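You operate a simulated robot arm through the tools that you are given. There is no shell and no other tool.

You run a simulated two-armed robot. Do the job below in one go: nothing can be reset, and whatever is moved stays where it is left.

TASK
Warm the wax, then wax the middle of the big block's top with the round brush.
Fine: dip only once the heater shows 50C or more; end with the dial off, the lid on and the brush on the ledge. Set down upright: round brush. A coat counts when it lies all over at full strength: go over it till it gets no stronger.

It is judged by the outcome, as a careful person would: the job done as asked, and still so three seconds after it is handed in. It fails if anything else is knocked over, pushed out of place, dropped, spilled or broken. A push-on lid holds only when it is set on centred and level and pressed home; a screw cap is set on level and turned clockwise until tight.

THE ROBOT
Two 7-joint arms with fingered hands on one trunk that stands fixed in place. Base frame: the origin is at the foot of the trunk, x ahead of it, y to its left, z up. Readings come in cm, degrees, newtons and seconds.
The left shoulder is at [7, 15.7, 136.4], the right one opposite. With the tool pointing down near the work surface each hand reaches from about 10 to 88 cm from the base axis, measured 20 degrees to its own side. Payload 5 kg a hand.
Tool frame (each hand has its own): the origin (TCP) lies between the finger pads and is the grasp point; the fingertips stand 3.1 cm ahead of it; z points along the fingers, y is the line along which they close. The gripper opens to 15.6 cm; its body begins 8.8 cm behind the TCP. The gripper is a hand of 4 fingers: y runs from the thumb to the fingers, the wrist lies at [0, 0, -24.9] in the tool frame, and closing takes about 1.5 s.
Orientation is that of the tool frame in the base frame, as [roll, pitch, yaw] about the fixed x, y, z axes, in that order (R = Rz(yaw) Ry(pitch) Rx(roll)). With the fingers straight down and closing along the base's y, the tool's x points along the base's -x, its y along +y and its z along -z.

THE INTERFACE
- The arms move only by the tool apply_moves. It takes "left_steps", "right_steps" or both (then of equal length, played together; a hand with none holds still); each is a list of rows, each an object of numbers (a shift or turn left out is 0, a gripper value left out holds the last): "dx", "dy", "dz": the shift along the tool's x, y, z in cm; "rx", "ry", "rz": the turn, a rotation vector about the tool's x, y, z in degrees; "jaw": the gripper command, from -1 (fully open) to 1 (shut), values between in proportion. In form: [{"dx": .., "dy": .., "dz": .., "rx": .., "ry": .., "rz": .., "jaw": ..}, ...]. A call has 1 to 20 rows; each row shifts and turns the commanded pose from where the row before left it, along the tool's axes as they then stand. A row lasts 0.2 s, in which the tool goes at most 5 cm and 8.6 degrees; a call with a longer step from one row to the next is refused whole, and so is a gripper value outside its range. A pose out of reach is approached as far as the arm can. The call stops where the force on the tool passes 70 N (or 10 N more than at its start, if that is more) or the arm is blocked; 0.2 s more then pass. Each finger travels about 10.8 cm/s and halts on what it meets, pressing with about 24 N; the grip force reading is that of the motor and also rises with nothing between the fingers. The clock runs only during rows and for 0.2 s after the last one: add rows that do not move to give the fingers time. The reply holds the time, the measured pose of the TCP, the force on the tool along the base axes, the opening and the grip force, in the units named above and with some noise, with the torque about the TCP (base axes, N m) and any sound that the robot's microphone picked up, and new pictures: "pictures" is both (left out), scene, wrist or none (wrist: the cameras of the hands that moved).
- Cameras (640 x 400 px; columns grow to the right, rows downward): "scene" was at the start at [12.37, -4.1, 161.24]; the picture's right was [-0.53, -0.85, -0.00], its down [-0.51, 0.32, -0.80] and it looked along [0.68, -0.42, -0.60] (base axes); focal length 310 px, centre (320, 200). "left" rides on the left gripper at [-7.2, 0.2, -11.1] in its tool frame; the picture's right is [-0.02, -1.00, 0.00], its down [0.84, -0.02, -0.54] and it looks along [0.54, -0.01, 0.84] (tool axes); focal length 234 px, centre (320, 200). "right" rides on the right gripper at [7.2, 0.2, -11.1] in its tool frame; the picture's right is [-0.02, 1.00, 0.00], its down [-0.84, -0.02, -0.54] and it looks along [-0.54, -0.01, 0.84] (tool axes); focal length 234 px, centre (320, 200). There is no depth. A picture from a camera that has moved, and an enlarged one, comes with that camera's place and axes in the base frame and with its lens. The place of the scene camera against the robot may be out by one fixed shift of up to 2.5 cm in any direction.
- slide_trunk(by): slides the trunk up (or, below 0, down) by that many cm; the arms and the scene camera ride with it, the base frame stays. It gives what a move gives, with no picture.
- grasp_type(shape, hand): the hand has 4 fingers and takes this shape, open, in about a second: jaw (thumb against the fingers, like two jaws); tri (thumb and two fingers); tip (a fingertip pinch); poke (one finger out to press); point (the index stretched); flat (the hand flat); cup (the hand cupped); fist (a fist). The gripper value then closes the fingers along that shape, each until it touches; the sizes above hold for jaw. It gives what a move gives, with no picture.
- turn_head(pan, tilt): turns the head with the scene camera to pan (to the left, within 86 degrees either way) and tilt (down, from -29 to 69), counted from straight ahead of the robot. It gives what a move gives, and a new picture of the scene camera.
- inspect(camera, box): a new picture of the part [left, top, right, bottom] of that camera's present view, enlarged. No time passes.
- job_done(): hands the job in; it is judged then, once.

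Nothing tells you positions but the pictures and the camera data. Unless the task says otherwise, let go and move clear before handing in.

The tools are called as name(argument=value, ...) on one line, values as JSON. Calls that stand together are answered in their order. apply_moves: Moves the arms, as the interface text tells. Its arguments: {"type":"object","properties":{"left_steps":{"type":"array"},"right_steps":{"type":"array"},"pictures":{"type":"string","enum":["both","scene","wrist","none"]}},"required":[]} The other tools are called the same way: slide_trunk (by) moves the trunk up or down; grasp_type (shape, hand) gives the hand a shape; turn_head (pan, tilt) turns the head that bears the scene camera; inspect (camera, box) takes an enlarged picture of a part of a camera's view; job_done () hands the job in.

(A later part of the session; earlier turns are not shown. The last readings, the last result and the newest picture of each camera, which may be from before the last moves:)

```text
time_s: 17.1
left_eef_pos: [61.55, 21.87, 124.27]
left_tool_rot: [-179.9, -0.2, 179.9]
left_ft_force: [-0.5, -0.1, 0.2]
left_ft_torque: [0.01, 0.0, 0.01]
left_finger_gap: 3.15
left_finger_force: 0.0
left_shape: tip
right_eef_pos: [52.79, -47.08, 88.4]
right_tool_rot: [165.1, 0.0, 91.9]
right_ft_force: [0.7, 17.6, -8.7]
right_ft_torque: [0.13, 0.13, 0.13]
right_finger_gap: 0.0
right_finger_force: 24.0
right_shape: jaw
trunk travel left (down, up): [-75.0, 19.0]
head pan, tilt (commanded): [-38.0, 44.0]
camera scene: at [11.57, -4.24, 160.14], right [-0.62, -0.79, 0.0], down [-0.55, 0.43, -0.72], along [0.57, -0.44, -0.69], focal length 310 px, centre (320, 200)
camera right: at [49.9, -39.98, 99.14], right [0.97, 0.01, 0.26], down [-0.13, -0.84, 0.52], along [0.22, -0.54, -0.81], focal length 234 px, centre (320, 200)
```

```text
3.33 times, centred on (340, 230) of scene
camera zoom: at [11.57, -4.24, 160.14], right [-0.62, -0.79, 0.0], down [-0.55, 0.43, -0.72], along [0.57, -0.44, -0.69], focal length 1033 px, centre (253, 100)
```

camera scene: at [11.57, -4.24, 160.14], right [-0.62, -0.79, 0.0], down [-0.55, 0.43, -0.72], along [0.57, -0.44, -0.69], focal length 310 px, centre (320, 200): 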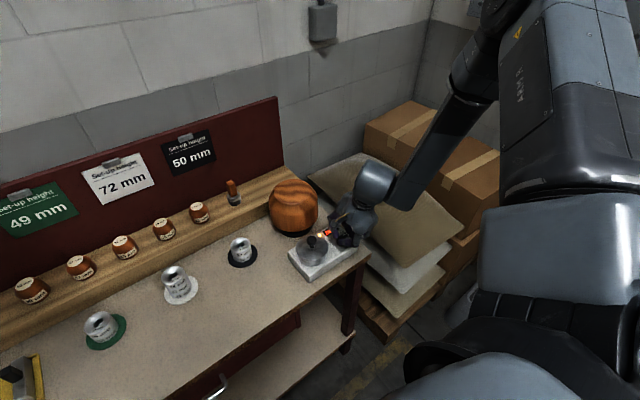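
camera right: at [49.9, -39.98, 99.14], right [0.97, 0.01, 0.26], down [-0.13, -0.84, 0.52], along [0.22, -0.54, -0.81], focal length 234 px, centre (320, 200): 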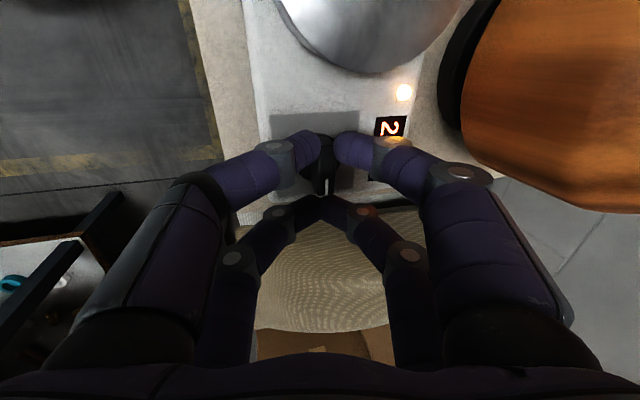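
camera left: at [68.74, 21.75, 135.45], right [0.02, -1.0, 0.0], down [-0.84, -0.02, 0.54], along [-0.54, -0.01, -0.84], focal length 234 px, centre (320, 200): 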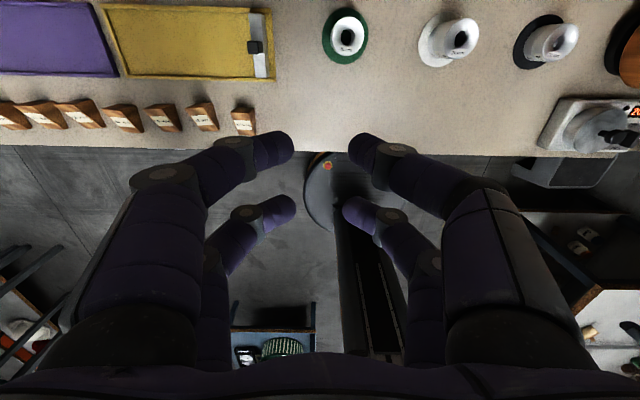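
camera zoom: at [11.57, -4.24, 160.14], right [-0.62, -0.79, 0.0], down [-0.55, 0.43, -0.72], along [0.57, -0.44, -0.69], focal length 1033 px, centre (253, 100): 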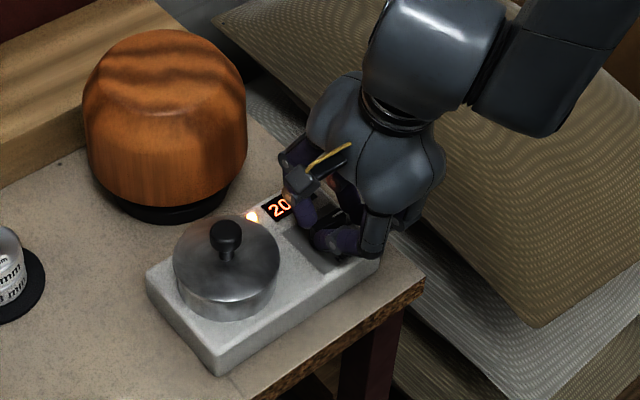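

The dial is now at Low with the lamp on. I'll release, rise straight up and check the reading.

apply_moves(right_steps=[{"jaw": 0.6}, {}, {}, {"dy": 0.52, "dz": -1.93}, {"dy": 0.9, "dz": -3.4}, {"dy": 0.9, "dz": -3.4}, {"dy": 0.9, "dz": -3.4}, {}], pictures="both")

inspect(camera="right", box=[220, 20, 460, 220])

inspect(camera="scene", box=[260, 170, 420, 290])

```text
time_s: 18.9
left_eef_pos: [61.57, 21.61, 124.38]
left_tool_rot: [-179.9, 0.0, -179.9]
left_ft_force: [0.2, -0.7, -0.2]
left_ft_torque: [0.03, 0.01, -0.01]
left_finger_gap: 3.18
left_finger_force: 0.0
left_shape: tip
right_eef_pos: [52.67, -47.28, 100.98]
right_tool_rot: [165.1, 0.0, 92.1]
right_ft_force: [0.0, 0.3, -1.4]
right_ft_torque: [0.03, -0.01, 0.0]
right_finger_gap: 3.11
right_finger_force: 0.0
right_shape: jaw
trunk travel left (down, up): [-75.0, 19.0]
head pan, tilt (commanded): [-38.0, 44.0]
camera scene: at [11.48, -4.53, 160.13], right [-0.62, -0.79, 0.0], down [-0.55, 0.43, -0.72], along [0.57, -0.44, -0.69], focal length 310 px, centre (320, 200)
camera right: at [49.73, -40.25, 111.64], right [0.97, 0.01, 0.26], down [-0.13, -0.84, 0.52], along [0.22, -0.54, -0.81], focal length 234 px, centre (320, 200)
```

scene: 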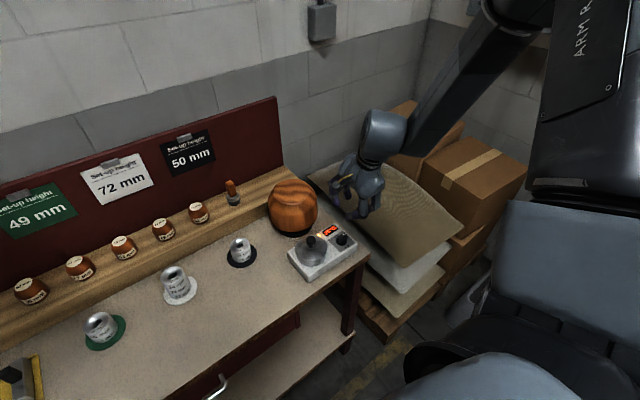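
right: 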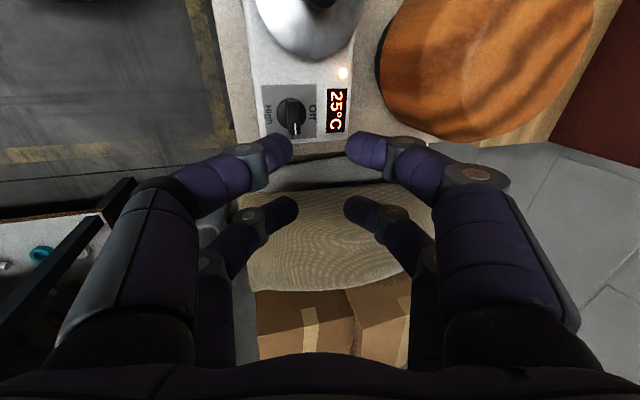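

```text
2.00 times, centred on (340, 120) of right
camera zoom: at [49.73, -40.25, 111.64], right [0.97, 0.01, 0.26], down [-0.13, -0.84, 0.52], along [0.22, -0.54, -0.81], focal length 468 px, centre (280, 360)
```

zoom: 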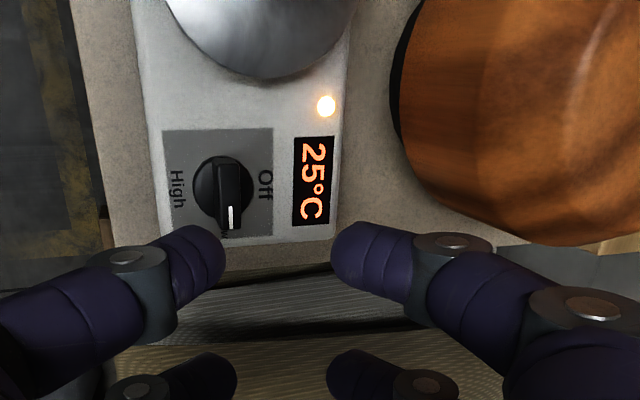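

```text
3.33 times, centred on (340, 230) of scene
camera zoom: at [11.48, -4.53, 160.13], right [-0.62, -0.79, 0.0], down [-0.55, 0.43, -0.72], along [0.57, -0.44, -0.69], focal length 1033 px, centre (253, 100)
```

zoom: 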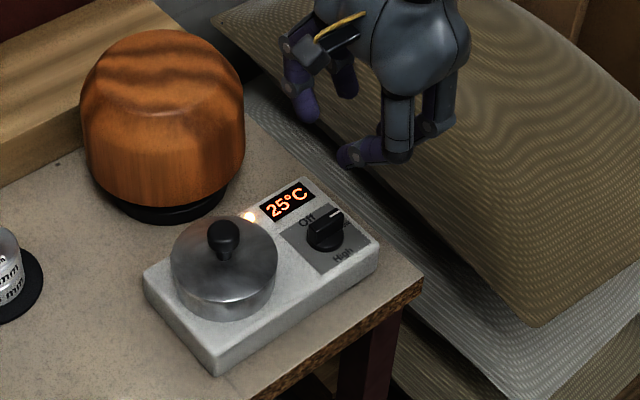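

It reads 25°C and rising at Low. While it warms I'll turn the hand upright again and bring it over the lid, then look at the "tri" shape for gripping the round knob.

apply_moves(right_steps=[{"ry": 2.07, "rz": -7.73}, {"ry": 2.07, "rz": -7.73}, {"ry": 2.07, "rz": -7.73}, {"ry": 2.07, "rz": -7.73}, {"ry": 2.07, "rz": -7.73}, {"ry": 2.07, "rz": -7.73}, {"ry": 2.07, "rz": -7.73}, {"ry": 2.07, "rz": -7.73}, {"ry": 2.07, "rz": -7.73}, {"ry": 2.07, "rz": -7.73}, {"ry": 2.07, "rz": -7.73}, {"rx": 7.5}, {"rx": 7.5}, {"dx": -1, "dy": 3.0, "dz": -2.2}, {"dx": -1, "dy": 4.0, "dz": -2.2}, {"dx": -1, "dy": 4.0, "dz": -1.6}], pictures="none")

grasp_type(hand="right", shape="tri")

apply_moves(right_steps=[{"jaw": 0.4}, {}, {}, {}, {}], pictures="both")

inspect(camera="right", box=[160, 20, 480, 240])

inspect(camera="scene", box=[240, 130, 420, 290])

```text
time_s: 22.3
left_eef_pos: [61.6, 21.72, 124.3]
left_tool_rot: [-179.9, 0.0, -180.0]
left_ft_force: [1.0, -0.6, -0.3]
left_ft_torque: [-0.02, 0.01, 0.0]
left_finger_gap: 3.2
left_finger_force: 0.0
left_shape: tip
right_eef_pos: [55.72, -36.23, 106.89]
right_tool_rot: [-179.9, 0.0, 180.0]
right_ft_force: [-0.4, 0.9, -0.5]
right_ft_torque: [-0.02, 0.02, -0.03]
right_finger_gap: 3.09
right_finger_force: 0.1
right_shape: jaw
trunk travel left (down, up): [-75.0, 19.0]
head pan, tilt (commanded): [-38.0, 44.0]
```

```text
time_s: 23.2
left_eef_pos: [61.48, 21.53, 124.29]
left_tool_rot: [179.9, -0.1, 180.0]
left_ft_force: [-0.7, 0.3, 0.1]
left_ft_torque: [-0.02, 0.02, 0.0]
left_finger_gap: 3.16
left_finger_force: 0.0
left_shape: tip
right_eef_pos: [55.66, -36.45, 106.92]
right_tool_rot: [180.0, 0.0, 180.0]
right_ft_force: [0.0, -0.3, 0.1]
right_ft_torque: [0.01, -0.02, -0.01]
right_finger_gap: 15.57
right_finger_force: 0.1
right_shape: tri
trunk travel left (down, up): [-75.0, 19.0]
head pan, tilt (commanded): [-38.0, 44.0]
```

```text
time_s: 24.4
left_eef_pos: [61.65, 21.55, 124.32]
left_tool_rot: [-179.9, 0.1, -180.0]
left_ft_force: [0.3, -0.3, -1.2]
left_ft_torque: [0.01, -0.03, -0.03]
left_finger_gap: 3.15
left_finger_force: 0.0
left_shape: tip
right_eef_pos: [55.67, -36.39, 106.89]
right_tool_rot: [-180.0, 0.0, -179.9]
right_ft_force: [0.0, 0.1, 0.7]
right_ft_torque: [0.01, -0.01, -0.03]
right_finger_gap: 4.7
right_finger_force: 0.0
right_shape: tri
trunk travel left (down, up): [-75.0, 19.0]
head pan, tilt (commanded): [-38.0, 44.0]
camera scene: at [11.43, -4.51, 160.14], right [-0.62, -0.79, 0.0], down [-0.55, 0.43, -0.72], along [0.57, -0.44, -0.69], focal length 310 px, centre (320, 200)
camera right: at [48.57, -36.18, 117.99], right [0.02, 1.0, 0.0], down [0.84, -0.02, 0.54], along [0.54, -0.01, -0.84], focal length 234 px, centre (320, 200)
```

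scene: 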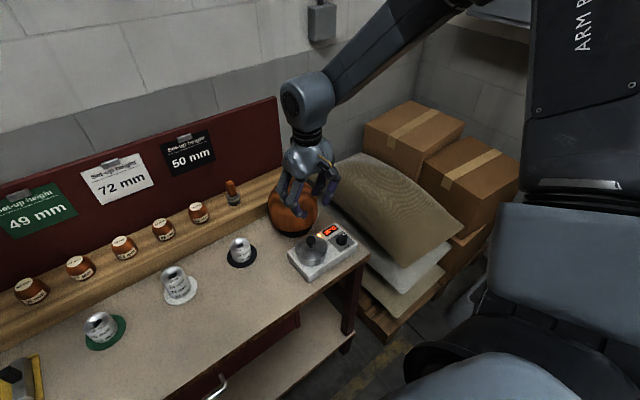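
right: 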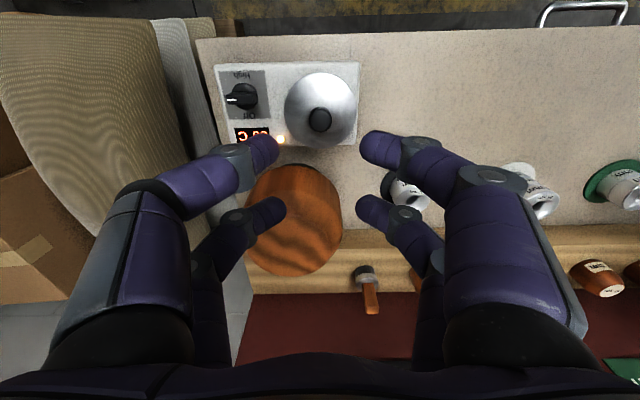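

```text
1.82 times, centred on (320, 130) of right
camera zoom: at [48.57, -36.18, 117.99], right [0.02, 1.0, 0.0], down [0.84, -0.02, 0.54], along [0.54, -0.01, -0.84], focal length 426 px, centre (320, 327)
```

zoom: 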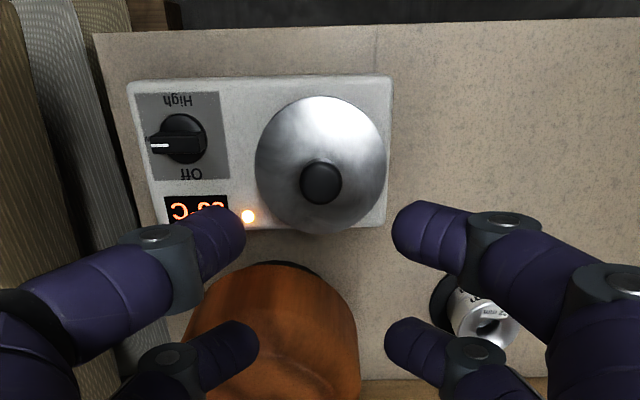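

```text
2.50 times, centred on (330, 210) of scene
camera zoom: at [11.43, -4.51, 160.14], right [-0.62, -0.79, 0.0], down [-0.55, 0.43, -0.72], along [0.57, -0.44, -0.69], focal length 775 px, centre (295, 175)
```

zoom: 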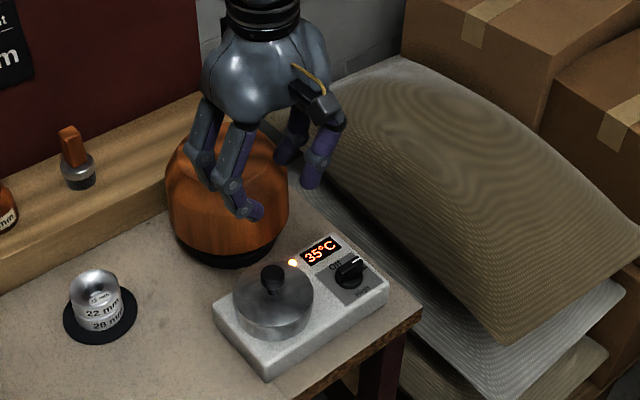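

35°C and climbing. The "tri" shape looks the same as jaw here, so I'll go back to jaw and grip the knob (near (55.4, -36.2, 90.5)) with the near finger pair alone, placing the TCP 2 cm beyond it.

grasp_type(hand="right", shape="jaw")

apply_moves(right_steps=[{"dx": -0.9, "dz": 2.5, "jaw": 0.36}, {"dx": -0.9, "dz": 3.0}, {"dy": 0.15, "dz": 3.0}, {"dz": 2.5}, {}, {}], pictures="both")

inspect(camera="right", box=[160, 20, 480, 240])

inspect(camera="scene", box=[240, 150, 420, 290])

```text
time_s: 25.3
left_eef_pos: [61.47, 21.61, 124.4]
left_tool_rot: [-180.0, -0.1, 179.9]
left_ft_force: [0.0, 0.3, 0.0]
left_ft_torque: [0.0, 0.0, -0.02]
left_finger_gap: 3.16
left_finger_force: 0.1
left_shape: tip
right_eef_pos: [55.73, -36.42, 106.87]
right_tool_rot: [-180.0, 0.0, -180.0]
right_ft_force: [-0.2, 0.1, 0.0]
right_ft_torque: [-0.01, 0.03, 0.03]
right_finger_gap: 15.58
right_finger_force: 0.1
right_shape: jaw
trunk travel left (down, up): [-75.0, 19.0]
head pan, tilt (commanded): [-38.0, 44.0]
```

```text
time_s: 26.7
left_eef_pos: [61.51, 21.63, 124.38]
left_tool_rot: [-179.9, 0.0, 179.9]
left_ft_force: [-0.1, 0.3, 0.1]
left_ft_torque: [0.03, 0.03, -0.01]
left_finger_gap: 3.17
left_finger_force: 0.1
left_shape: tip
right_eef_pos: [57.43, -36.24, 95.99]
right_tool_rot: [180.0, 0.1, -180.0]
right_ft_force: [0.8, -0.7, -0.1]
right_ft_torque: [-0.02, 0.0, 0.0]
right_finger_gap: 5.01
right_finger_force: 0.0
right_shape: jaw
trunk travel left (down, up): [-75.0, 19.0]
head pan, tilt (commanded): [-38.0, 44.0]
camera scene: at [11.39, -4.48, 160.14], right [-0.62, -0.79, 0.0], down [-0.55, 0.43, -0.72], along [0.57, -0.44, -0.69], focal length 310 px, centre (320, 200)
camera right: at [50.31, -36.04, 107.08], right [0.02, 1.0, 0.0], down [0.84, -0.02, 0.54], along [0.54, -0.01, -0.84], focal length 234 px, centre (320, 200)
```

scene: 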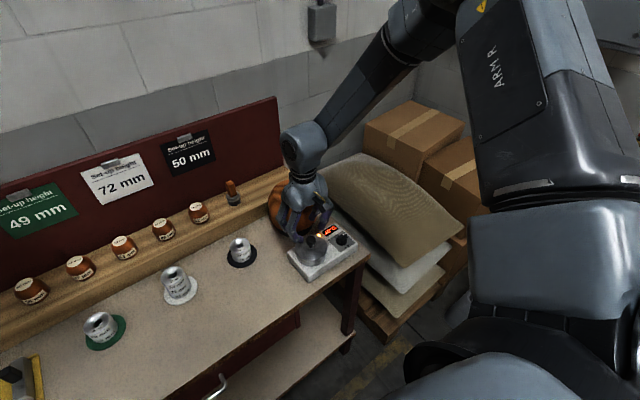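
right: 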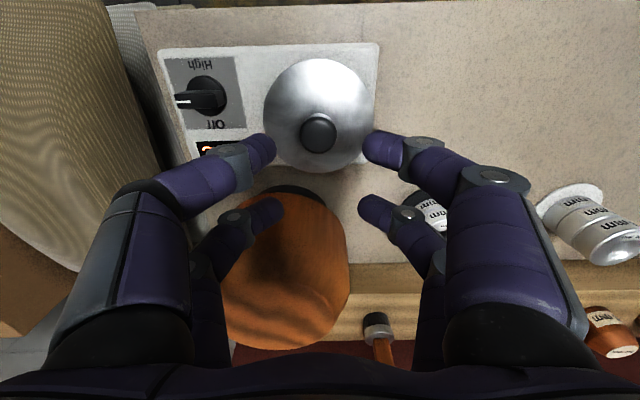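

```text
1.82 times, centred on (320, 130) of right
camera zoom: at [50.31, -36.04, 107.08], right [0.02, 1.0, 0.0], down [0.84, -0.02, 0.54], along [0.54, -0.01, -0.84], focal length 426 px, centre (320, 327)
```

zoom: 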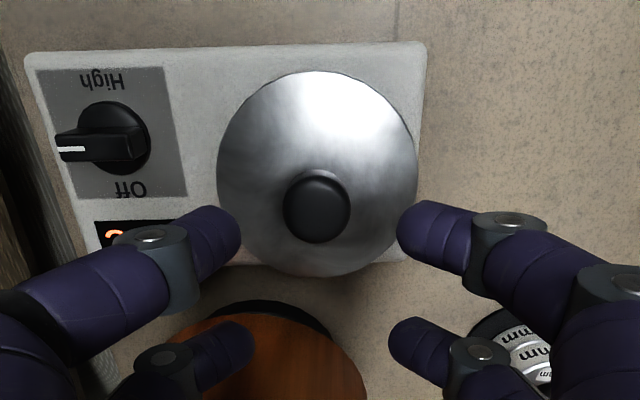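

```text
2.86 times, centred on (330, 220) of scene
camera zoom: at [11.39, -4.48, 160.14], right [-0.62, -0.79, 0.0], down [-0.55, 0.43, -0.72], along [0.57, -0.44, -0.69], focal length 885 px, centre (291, 143)
```

zoom: 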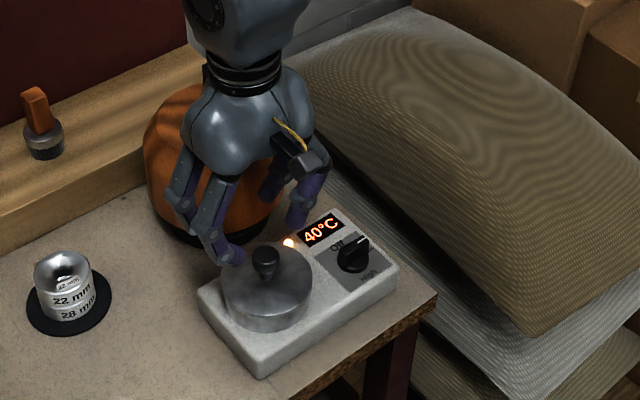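

Now 40°C. I'll shift slightly and lower around the knob.

apply_moves(right_steps=[{"dx": 0.4, "dz": 1.0}, {"dz": 1.5}, {"dz": 1.3}, {}], pictures="wrist")

inspect(camera="right", box=[160, 20, 480, 240])

inspect(camera="scene", box=[280, 200, 360, 270])

```text
time_s: 27.7
left_eef_pos: [61.45, 21.65, 124.33]
left_tool_rot: [-179.9, 0.0, -180.0]
left_ft_force: [0.3, -0.2, -0.3]
left_ft_torque: [-0.02, -0.04, 0.02]
left_finger_gap: 3.18
left_finger_force: 0.0
left_shape: tip
right_eef_pos: [57.06, -36.27, 92.17]
right_tool_rot: [180.0, 0.0, -180.0]
right_ft_force: [0.1, 0.0, 0.2]
right_ft_torque: [-0.04, -0.01, -0.01]
right_finger_gap: 5.04
right_finger_force: 0.1
right_shape: jaw
trunk travel left (down, up): [-75.0, 19.0]
head pan, tilt (commanded): [-38.0, 44.0]
camera right: at [49.88, -36.03, 103.23], right [0.02, 1.0, 0.0], down [0.84, -0.02, 0.55], along [0.54, -0.01, -0.84], focal length 234 px, centre (320, 200)
```

right: 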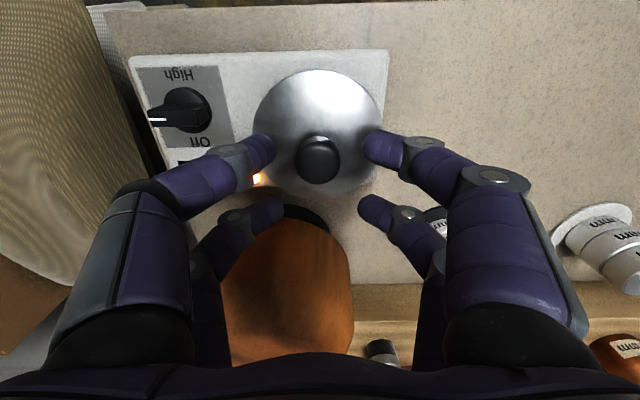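

```text
1.82 times, centred on (320, 130) of right
camera zoom: at [49.88, -36.03, 103.23], right [0.02, 1.0, 0.0], down [0.84, -0.02, 0.55], along [0.54, -0.01, -0.84], focal length 426 px, centre (320, 327)
```

zoom: 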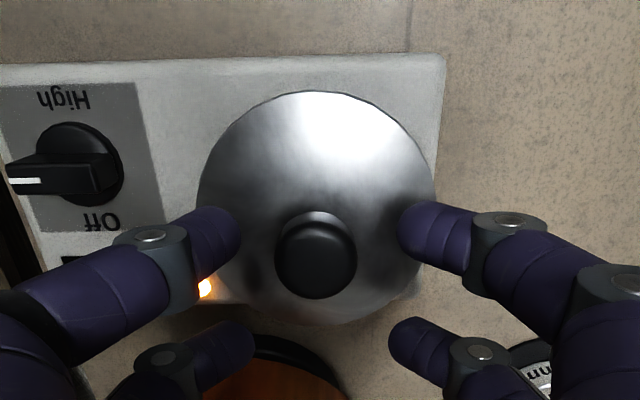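

```text
5.71 times, centred on (320, 235) of scene
camera zoom: at [11.39, -4.48, 160.14], right [-0.62, -0.79, 0.0], down [-0.55, 0.43, -0.72], along [0.57, -0.44, -0.69], focal length 1771 px, centre (320, 0)
```

zoom: 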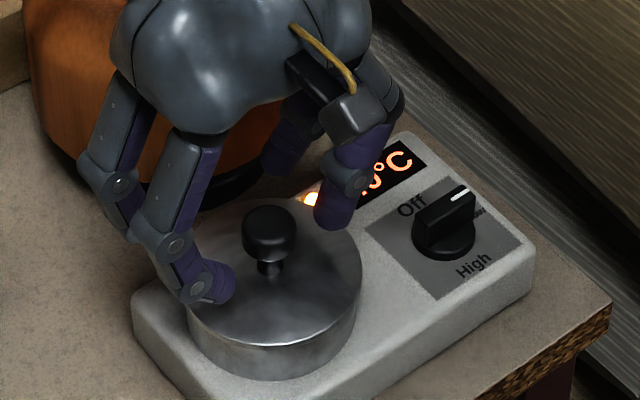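

The finger pair straddles the knob. Lowering a touch and closing.

apply_moves(right_steps=[{"dz": 0.2}, {"jaw": 1.0}, {}, {}, {}, {}, {}], pictures="wrist")

inspect(camera="right", box=[220, 80, 420, 240])

inspect(camera="scene", box=[280, 200, 360, 270])

```text
time_s: 29.3
left_eef_pos: [61.5, 21.65, 124.32]
left_tool_rot: [179.9, -0.1, -180.0]
left_ft_force: [-0.2, -0.7, -0.2]
left_ft_torque: [0.01, 0.01, -0.01]
left_finger_gap: 3.17
left_finger_force: 0.1
left_shape: tip
right_eef_pos: [56.95, -36.22, 91.88]
right_tool_rot: [-180.0, 0.0, 180.0]
right_ft_force: [-0.2, -0.1, 0.0]
right_ft_torque: [-0.01, 0.02, 0.01]
right_finger_gap: 0.84
right_finger_force: 24.1
right_shape: jaw
trunk travel left (down, up): [-75.0, 19.0]
head pan, tilt (commanded): [-38.0, 44.0]
camera right: at [49.89, -36.05, 103.0], right [0.02, 1.0, 0.0], down [0.84, -0.02, 0.54], along [0.54, -0.01, -0.84], focal length 234 px, centre (320, 200)
```

right: 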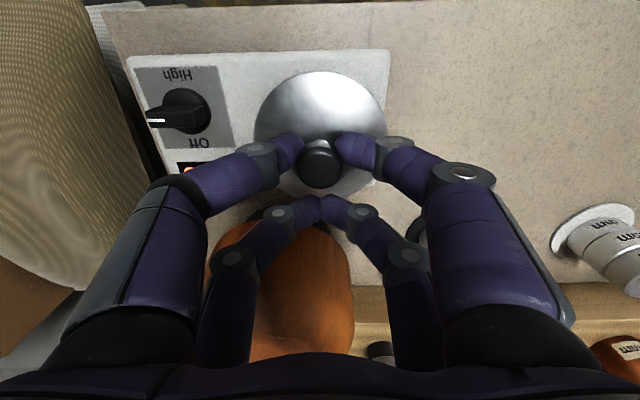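

```text
2.50 times, centred on (320, 160) of right
camera zoom: at [49.89, -36.05, 103.0], right [0.02, 1.0, 0.0], down [0.84, -0.02, 0.54], along [0.54, -0.01, -0.84], focal length 585 px, centre (320, 300)
```

zoom: 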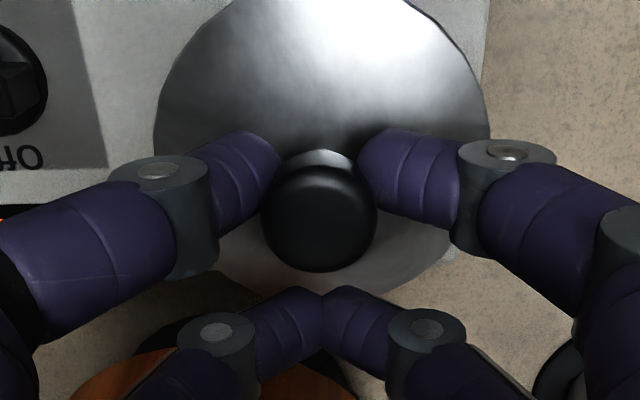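

```text
5.71 times, centred on (320, 235) of scene
camera zoom: at [11.45, -4.5, 160.14], right [-0.62, -0.79, 0.0], down [-0.55, 0.43, -0.72], along [0.57, -0.44, -0.69], focal length 1771 px, centre (320, 0)
```

zoom: 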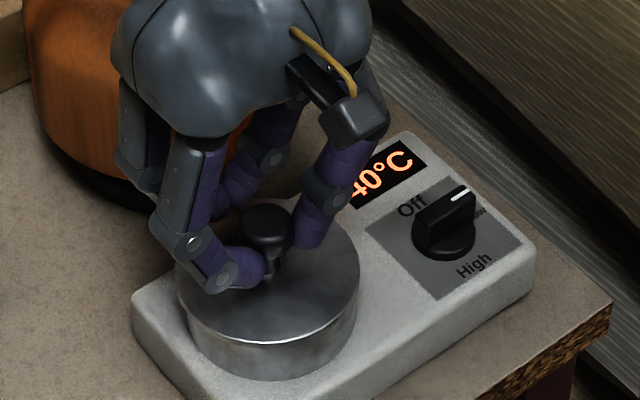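

The knob is gripped (24 N). I'll wait a few seconds holding it to see whether the temperature keeps rising at Low.

apply_moves(right_steps=[{}, {}, {}, {}, {}, {}, {}, {}, {}, {}, {}, {}], pictures="none")

inspect(camera="scene", box=[280, 200, 360, 270])

```text
time_s: 31.9
left_eef_pos: [61.43, 21.46, 124.4]
left_tool_rot: [180.0, 0.1, 180.0]
left_ft_force: [-0.8, -0.3, -0.5]
left_ft_torque: [0.03, -0.01, -0.03]
left_finger_gap: 3.17
left_finger_force: 0.0
left_shape: tip
right_eef_pos: [57.02, -36.23, 91.96]
right_tool_rot: [-180.0, 0.0, 180.0]
right_ft_force: [0.4, 0.0, 0.2]
right_ft_torque: [0.01, 0.0, 0.0]
right_finger_gap: 0.82
right_finger_force: 24.1
right_shape: jaw
trunk travel left (down, up): [-75.0, 19.0]
head pan, tilt (commanded): [-38.0, 44.0]
```

```text
5.71 times, centred on (320, 235) of scene
camera zoom: at [11.45, -4.5, 160.14], right [-0.62, -0.79, 0.0], down [-0.55, 0.43, -0.72], along [0.57, -0.44, -0.69], focal length 1771 px, centre (320, 0)
```

zoom: 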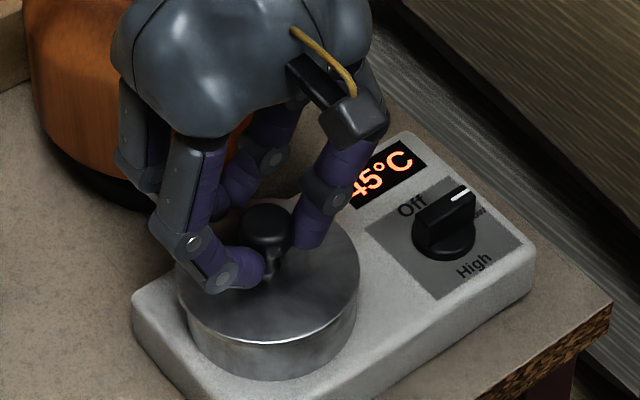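

45°C and still rising, so Low works. Lifting the lid gently now.

apply_moves(right_steps=[{"dz": -0.4}, {"dz": -0.4}, {"dz": -0.6}, {"dz": -0.8}, {"dz": -0.8}, {"dz": -0.8}], pictures="both")

inspect(camera="right", box=[180, 40, 460, 240])

inspect(camera="scene", box=[260, 190, 380, 290])

```text
time_s: 33.3
left_eef_pos: [61.54, 21.65, 124.31]
left_tool_rot: [180.0, 0.1, -180.0]
left_ft_force: [0.9, 0.1, 0.1]
left_ft_torque: [0.01, 0.02, -0.02]
left_finger_gap: 3.18
left_finger_force: 0.0
left_shape: tip
right_eef_pos: [57.0, -36.33, 95.75]
right_tool_rot: [-180.0, 0.1, -180.0]
right_ft_force: [-0.9, -0.1, -0.4]
right_ft_torque: [-0.02, -0.02, -0.01]
right_finger_gap: 0.84
right_finger_force: 23.9
right_shape: jaw
trunk travel left (down, up): [-75.0, 19.0]
head pan, tilt (commanded): [-38.0, 44.0]
camera scene: at [11.42, -4.49, 160.14], right [-0.62, -0.79, 0.0], down [-0.55, 0.43, -0.72], along [0.57, -0.44, -0.69], focal length 310 px, centre (320, 200)
camera right: at [49.83, -36.07, 106.78], right [0.02, 1.0, 0.0], down [0.84, -0.02, 0.54], along [0.54, -0.01, -0.84], focal length 234 px, centre (320, 200)
```

scene: 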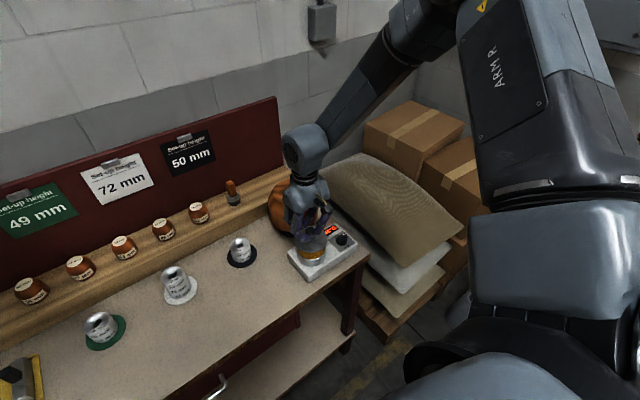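
right: 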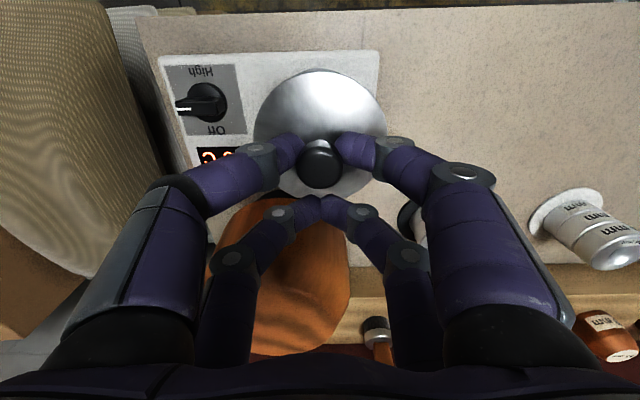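

```text
2.00 times, centred on (320, 140) of right
camera zoom: at [49.83, -36.07, 106.78], right [0.02, 1.0, 0.0], down [0.84, -0.02, 0.54], along [0.54, -0.01, -0.84], focal length 468 px, centre (320, 320)
```

zoom: 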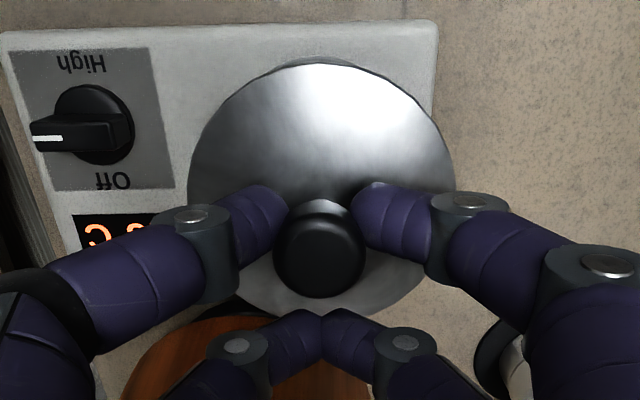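

```text
4.00 times, centred on (320, 240) of scene
camera zoom: at [11.42, -4.49, 160.14], right [-0.62, -0.79, 0.0], down [-0.55, 0.43, -0.72], along [0.57, -0.44, -0.69], focal length 1239 px, centre (320, 40)
```

zoom: 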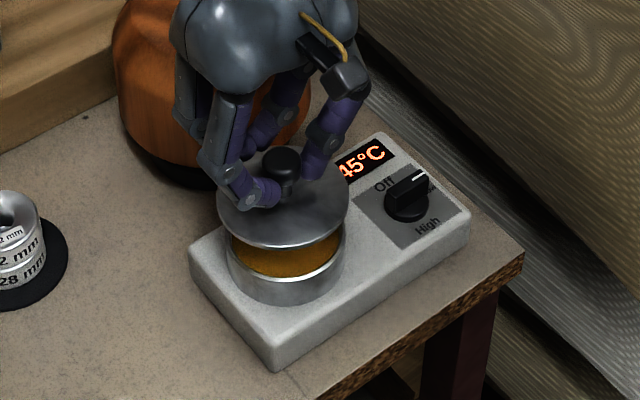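

The lid is off and amber wax is visible in the pot. I'll carry the lid left to the free bench spot at about (54.5, -21) and lower it.

apply_moves(right_steps=[{"dz": -0.8, "dy": 1.5}, {"dy": 3.5}, {"dx": 0.25, "dy": 3.5}, {"dx": 0.25, "dy": 3.5}, {"dy": 3.3}, {}, {"dz": 2.0}, {"dz": 2.5}, {"dz": 2.5}, {"dz": 1.5}, {}], pictures="both")

inspect(camera="scene", box=[220, 180, 380, 300])

```text
time_s: 35.7
left_eef_pos: [61.56, 21.71, 124.26]
left_tool_rot: [-179.9, 0.0, 180.0]
left_ft_force: [0.6, 0.1, 0.2]
left_ft_torque: [-0.01, 0.03, 0.03]
left_finger_gap: 3.15
left_finger_force: 0.1
left_shape: tip
right_eef_pos: [55.91, -21.62, 89.01]
right_tool_rot: [179.9, 0.0, 180.0]
right_ft_force: [-0.9, 0.9, -0.5]
right_ft_torque: [0.0, -0.01, 0.04]
right_finger_gap: 0.83
right_finger_force: 24.1
right_shape: jaw
right hand out of reach, approached as far as the arm can: row 9, 10
trunk travel left (down, up): [-75.0, 19.0]
head pan, tilt (commanded): [-38.0, 44.0]
camera scene: at [11.48, -4.46, 160.14], right [-0.62, -0.79, 0.0], down [-0.55, 0.43, -0.72], along [0.57, -0.44, -0.69], focal length 310 px, centre (320, 200)
camera right: at [48.78, -21.43, 100.13], right [0.02, 1.0, 0.0], down [0.84, -0.02, 0.54], along [0.54, -0.01, -0.84], focal length 234 px, centre (320, 200)
```

scene: 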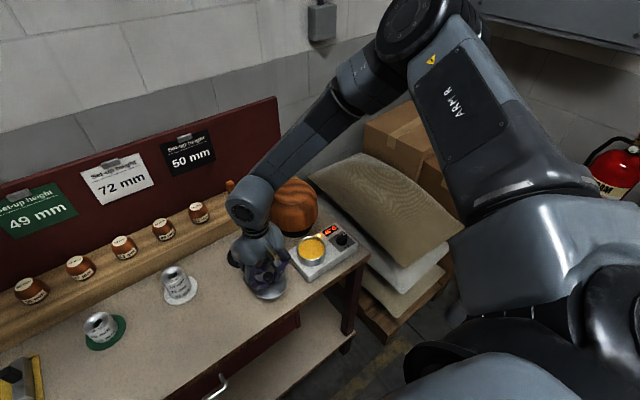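
right: 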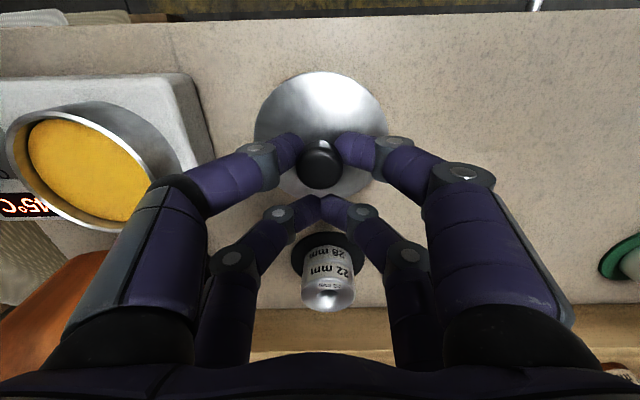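

```text
3.33 times, centred on (300, 240) of scene
camera zoom: at [11.48, -4.46, 160.14], right [-0.62, -0.79, 0.0], down [-0.55, 0.43, -0.72], along [0.57, -0.44, -0.69], focal length 1033 px, centre (387, 67)
```

zoom: 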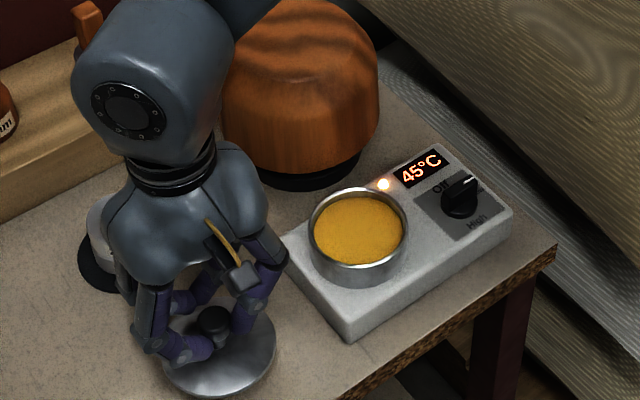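

The arm can't go lower there with the trunk at this height. I'll raise the hand 10 cm, slide the trunk down 10 cm (hand comes back to this height), and then lower the lid.

apply_moves(right_steps=[{"dz": -3.0}, {"dz": -4.0}, {"dz": -4.0}, {}], pictures="none")

slide_trunk(by=-10)

```text
time_s: 36.7
left_eef_pos: [61.57, 21.64, 124.2]
left_tool_rot: [180.0, 0.0, -180.0]
left_ft_force: [0.6, -0.3, 0.4]
left_ft_torque: [-0.01, 0.03, -0.01]
left_finger_gap: 3.12
left_finger_force: 0.1
left_shape: tip
right_eef_pos: [55.96, -21.48, 99.99]
right_tool_rot: [180.0, 0.0, 179.9]
right_ft_force: [0.3, -0.2, -0.3]
right_ft_torque: [0.02, -0.01, 0.0]
right_finger_gap: 0.83
right_finger_force: 24.3
right_shape: jaw
trunk travel left (down, up): [-75.0, 19.0]
head pan, tilt (commanded): [-38.0, 44.0]
```

```text
time_s: 38.0
left_eef_pos: [61.59, 21.6, 114.4]
left_tool_rot: [180.0, -0.1, -180.0]
left_ft_force: [1.0, -0.4, -0.1]
left_ft_torque: [0.03, 0.02, 0.0]
left_finger_gap: 3.16
left_finger_force: 0.1
left_shape: tip
right_eef_pos: [56.03, -21.57, 90.19]
right_tool_rot: [180.0, 0.1, -180.0]
right_ft_force: [0.0, -0.1, -0.5]
right_ft_torque: [-0.02, 0.0, 0.0]
right_finger_gap: 0.85
right_finger_force: 24.4
right_shape: jaw
trunk travel left (down, up): [-65.0, 29.0]
head pan, tilt (commanded): [-38.0, 44.0]
```

Now lowering the lid toward the bench in small steps.

apply_moves(right_steps=[{"dz": 1.5}, {"dz": 1.5}, {"dz": 1.0}, {}], pictures="both")

inspect(camera="scene", box=[220, 180, 380, 300])

```text
time_s: 39.0
left_eef_pos: [61.6, 21.66, 114.37]
left_tool_rot: [-179.9, 0.0, -180.0]
left_ft_force: [-0.1, 0.1, 0.0]
left_ft_torque: [0.02, 0.0, 0.01]
left_finger_gap: 3.18
left_finger_force: 0.1
left_shape: tip
right_eef_pos: [55.96, -21.44, 86.1]
right_tool_rot: [-180.0, 0.0, -180.0]
right_ft_force: [0.0, -0.7, -1.0]
right_ft_torque: [0.03, -0.02, -0.03]
right_finger_gap: 0.81
right_finger_force: 24.2
right_shape: jaw
trunk travel left (down, up): [-65.0, 29.0]
head pan, tilt (commanded): [-38.0, 44.0]
camera scene: at [11.45, -4.49, 150.14], right [-0.62, -0.79, 0.0], down [-0.55, 0.43, -0.72], along [0.57, -0.44, -0.69], focal length 310 px, centre (320, 200)
camera right: at [48.79, -21.34, 97.17], right [0.02, 1.0, 0.0], down [0.84, -0.02, 0.54], along [0.54, -0.01, -0.84], focal length 234 px, centre (320, 200)
```

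scene: 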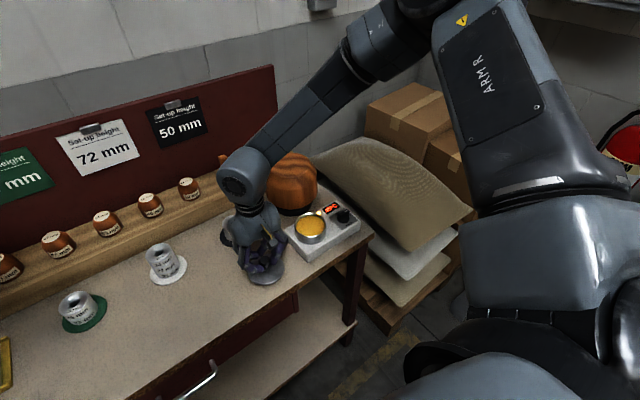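
right: 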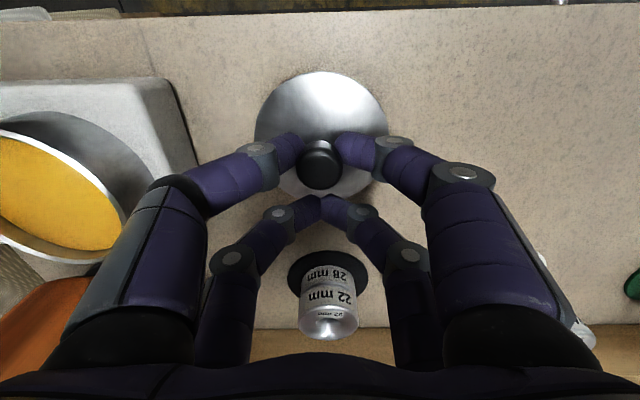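

```text
3.33 times, centred on (300, 240) of scene
camera zoom: at [11.45, -4.49, 150.14], right [-0.62, -0.79, 0.0], down [-0.55, 0.43, -0.72], along [0.57, -0.44, -0.69], focal length 1033 px, centre (387, 67)
```

zoom: 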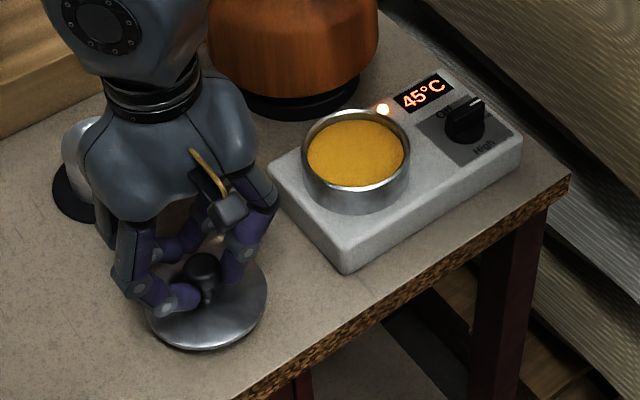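

The lid hovers just above the bench; lowering further in fine steps while watching the force.

apply_moves(right_steps=[{"dz": 0.3}, {"dz": 0.3}, {}], pictures="none")

inspect(camera="scene", box=[240, 230, 320, 290])

```text
time_s: 39.8
left_eef_pos: [61.5, 21.61, 114.29]
left_tool_rot: [180.0, 0.0, -179.9]
left_ft_force: [-0.6, 0.1, 0.3]
left_ft_torque: [0.02, 0.0, 0.01]
left_finger_gap: 3.15
left_finger_force: 0.0
left_shape: tip
right_eef_pos: [56.02, -21.43, 85.54]
right_tool_rot: [180.0, 0.0, 180.0]
right_ft_force: [1.0, -0.8, -0.8]
right_ft_torque: [0.0, 0.02, 0.03]
right_finger_gap: 0.82
right_finger_force: 23.7
right_shape: jaw
trunk travel left (down, up): [-65.0, 29.0]
head pan, tilt (commanded): [-38.0, 44.0]
```

```text
6.67 times, centred on (280, 260) of scene
camera zoom: at [11.44, -4.49, 150.14], right [-0.62, -0.79, 0.0], down [-0.55, 0.43, -0.72], along [0.57, -0.44, -0.69], focal length 2066 px, centre (587, -200)
```

zoom: 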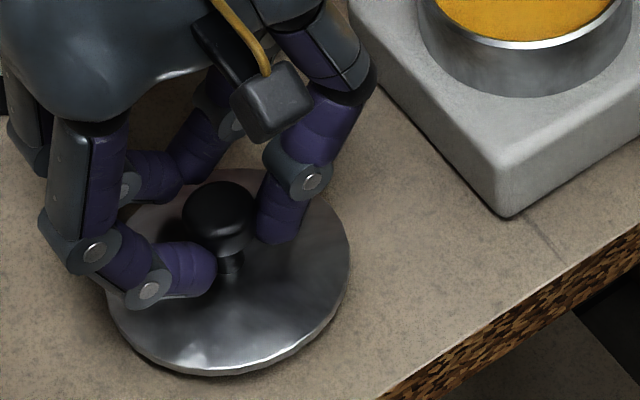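

apply_moves(right_steps=[{"dz": 0.2}, {"dz": 0.15}, {}], pictures="none")

```text
time_s: 40.6
left_eef_pos: [61.58, 21.62, 114.39]
left_tool_rot: [180.0, 0.0, 180.0]
left_ft_force: [-0.1, 0.2, 0.6]
left_ft_torque: [0.02, 0.0, 0.01]
left_finger_gap: 3.16
left_finger_force: 0.2
left_shape: tip
right_eef_pos: [55.94, -21.47, 85.2]
right_tool_rot: [-180.0, 0.0, -179.9]
right_ft_force: [-0.4, 0.0, 0.4]
right_ft_torque: [-0.01, 0.03, -0.01]
right_finger_gap: 0.85
right_finger_force: 23.5
right_shape: jaw
trunk travel left (down, up): [-65.0, 29.0]
head pan, tilt (commanded): [-38.0, 44.0]
```

The lid isn't on the bench yet; I'll continue in fine steps.

apply_moves(right_steps=[{"dz": 0.15}, {"dz": 0.15}, {}], pictures="none")

inspect(camera="scene", box=[240, 230, 320, 290])

```text
time_s: 41.4
left_eef_pos: [61.53, 21.47, 114.35]
left_tool_rot: [180.0, 0.0, -179.9]
left_ft_force: [0.4, -0.4, 0.2]
left_ft_torque: [-0.02, -0.01, -0.03]
left_finger_gap: 3.16
left_finger_force: 0.0
left_shape: tip
right_eef_pos: [55.94, -21.42, 84.8]
right_tool_rot: [-180.0, 0.0, -180.0]
right_ft_force: [0.4, 0.1, -0.1]
right_ft_torque: [0.01, 0.0, -0.02]
right_finger_gap: 0.52
right_finger_force: 24.4
right_shape: jaw
trunk travel left (down, up): [-65.0, 29.0]
head pan, tilt (commanded): [-38.0, 44.0]
```

```text
6.67 times, centred on (280, 260) of scene
camera zoom: at [11.42, -4.48, 150.14], right [-0.62, -0.79, 0.0], down [-0.55, 0.43, -0.72], along [0.57, -0.44, -0.69], focal length 2066 px, centre (587, -200)
```

zoom: 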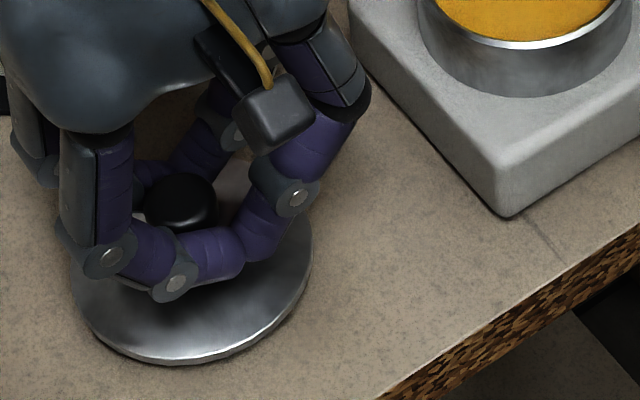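

Touching the bench squeezed the knob forward out of the pinch; the lid lies flat on the bench. I'll open the fingers and rise clear, then check the lid.

apply_moves(right_steps=[{"jaw": 0.3}, {}, {}, {}, {"dz": -2}, {"dz": -4}, {"dz": -4}, {"dz": -4}, {}], pictures="both")

inspect(camera="scene", box=[220, 180, 380, 300])

inspect(camera="right", box=[160, 20, 480, 240])

```text
time_s: 43.4
left_eef_pos: [61.57, 21.64, 114.32]
left_tool_rot: [-180.0, 0.0, -180.0]
left_ft_force: [0.4, 0.5, 0.6]
left_ft_torque: [-0.02, 0.02, -0.01]
left_finger_gap: 3.13
left_finger_force: 0.1
left_shape: tip
right_eef_pos: [55.96, -21.43, 98.94]
right_tool_rot: [179.9, -0.2, 180.0]
right_ft_force: [-0.1, 0.5, -0.8]
right_ft_torque: [0.05, 0.0, -0.02]
right_finger_gap: 5.42
right_finger_force: 0.1
right_shape: jaw
trunk travel left (down, up): [-65.0, 29.0]
head pan, tilt (commanded): [-38.0, 44.0]
camera scene: at [11.51, -4.51, 150.13], right [-0.62, -0.79, 0.0], down [-0.55, 0.43, -0.72], along [0.57, -0.44, -0.7], focal length 310 px, centre (320, 200)
camera right: at [48.8, -21.4, 110.0], right [0.02, 1.0, 0.0], down [0.84, -0.02, 0.54], along [0.54, -0.01, -0.84], focal length 234 px, centre (320, 200)
```

scene: 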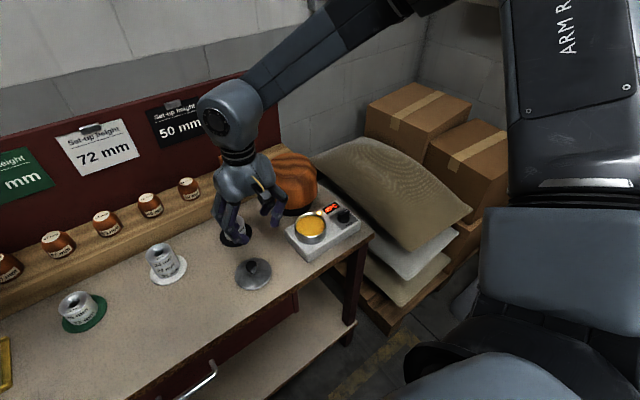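
right: 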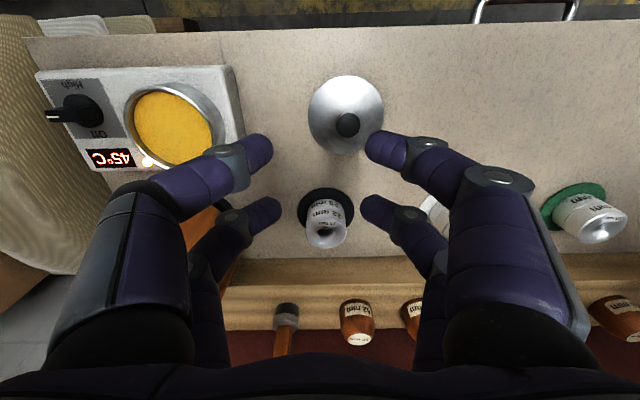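

```text
3.33 times, centred on (300, 240) of scene
camera zoom: at [11.51, -4.51, 150.13], right [-0.62, -0.79, 0.0], down [-0.55, 0.43, -0.72], along [0.57, -0.44, -0.7], focal length 1033 px, centre (387, 67)
```

zoom: 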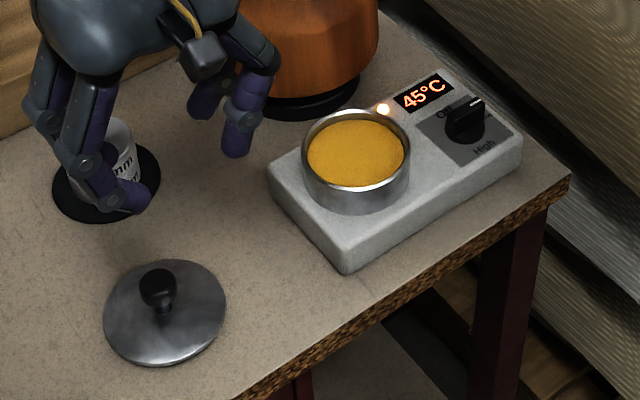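

```text
1.82 times, centred on (320, 130) of right
camera zoom: at [48.8, -21.4, 110.0], right [0.02, 1.0, 0.0], down [0.84, -0.02, 0.54], along [0.54, -0.01, -0.84], focal length 426 px, centre (320, 327)
```

zoom: 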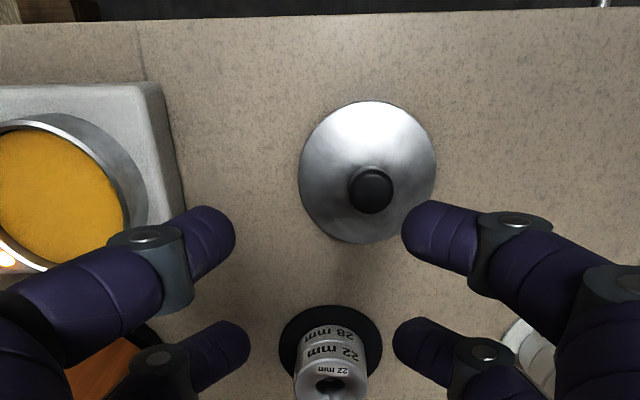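

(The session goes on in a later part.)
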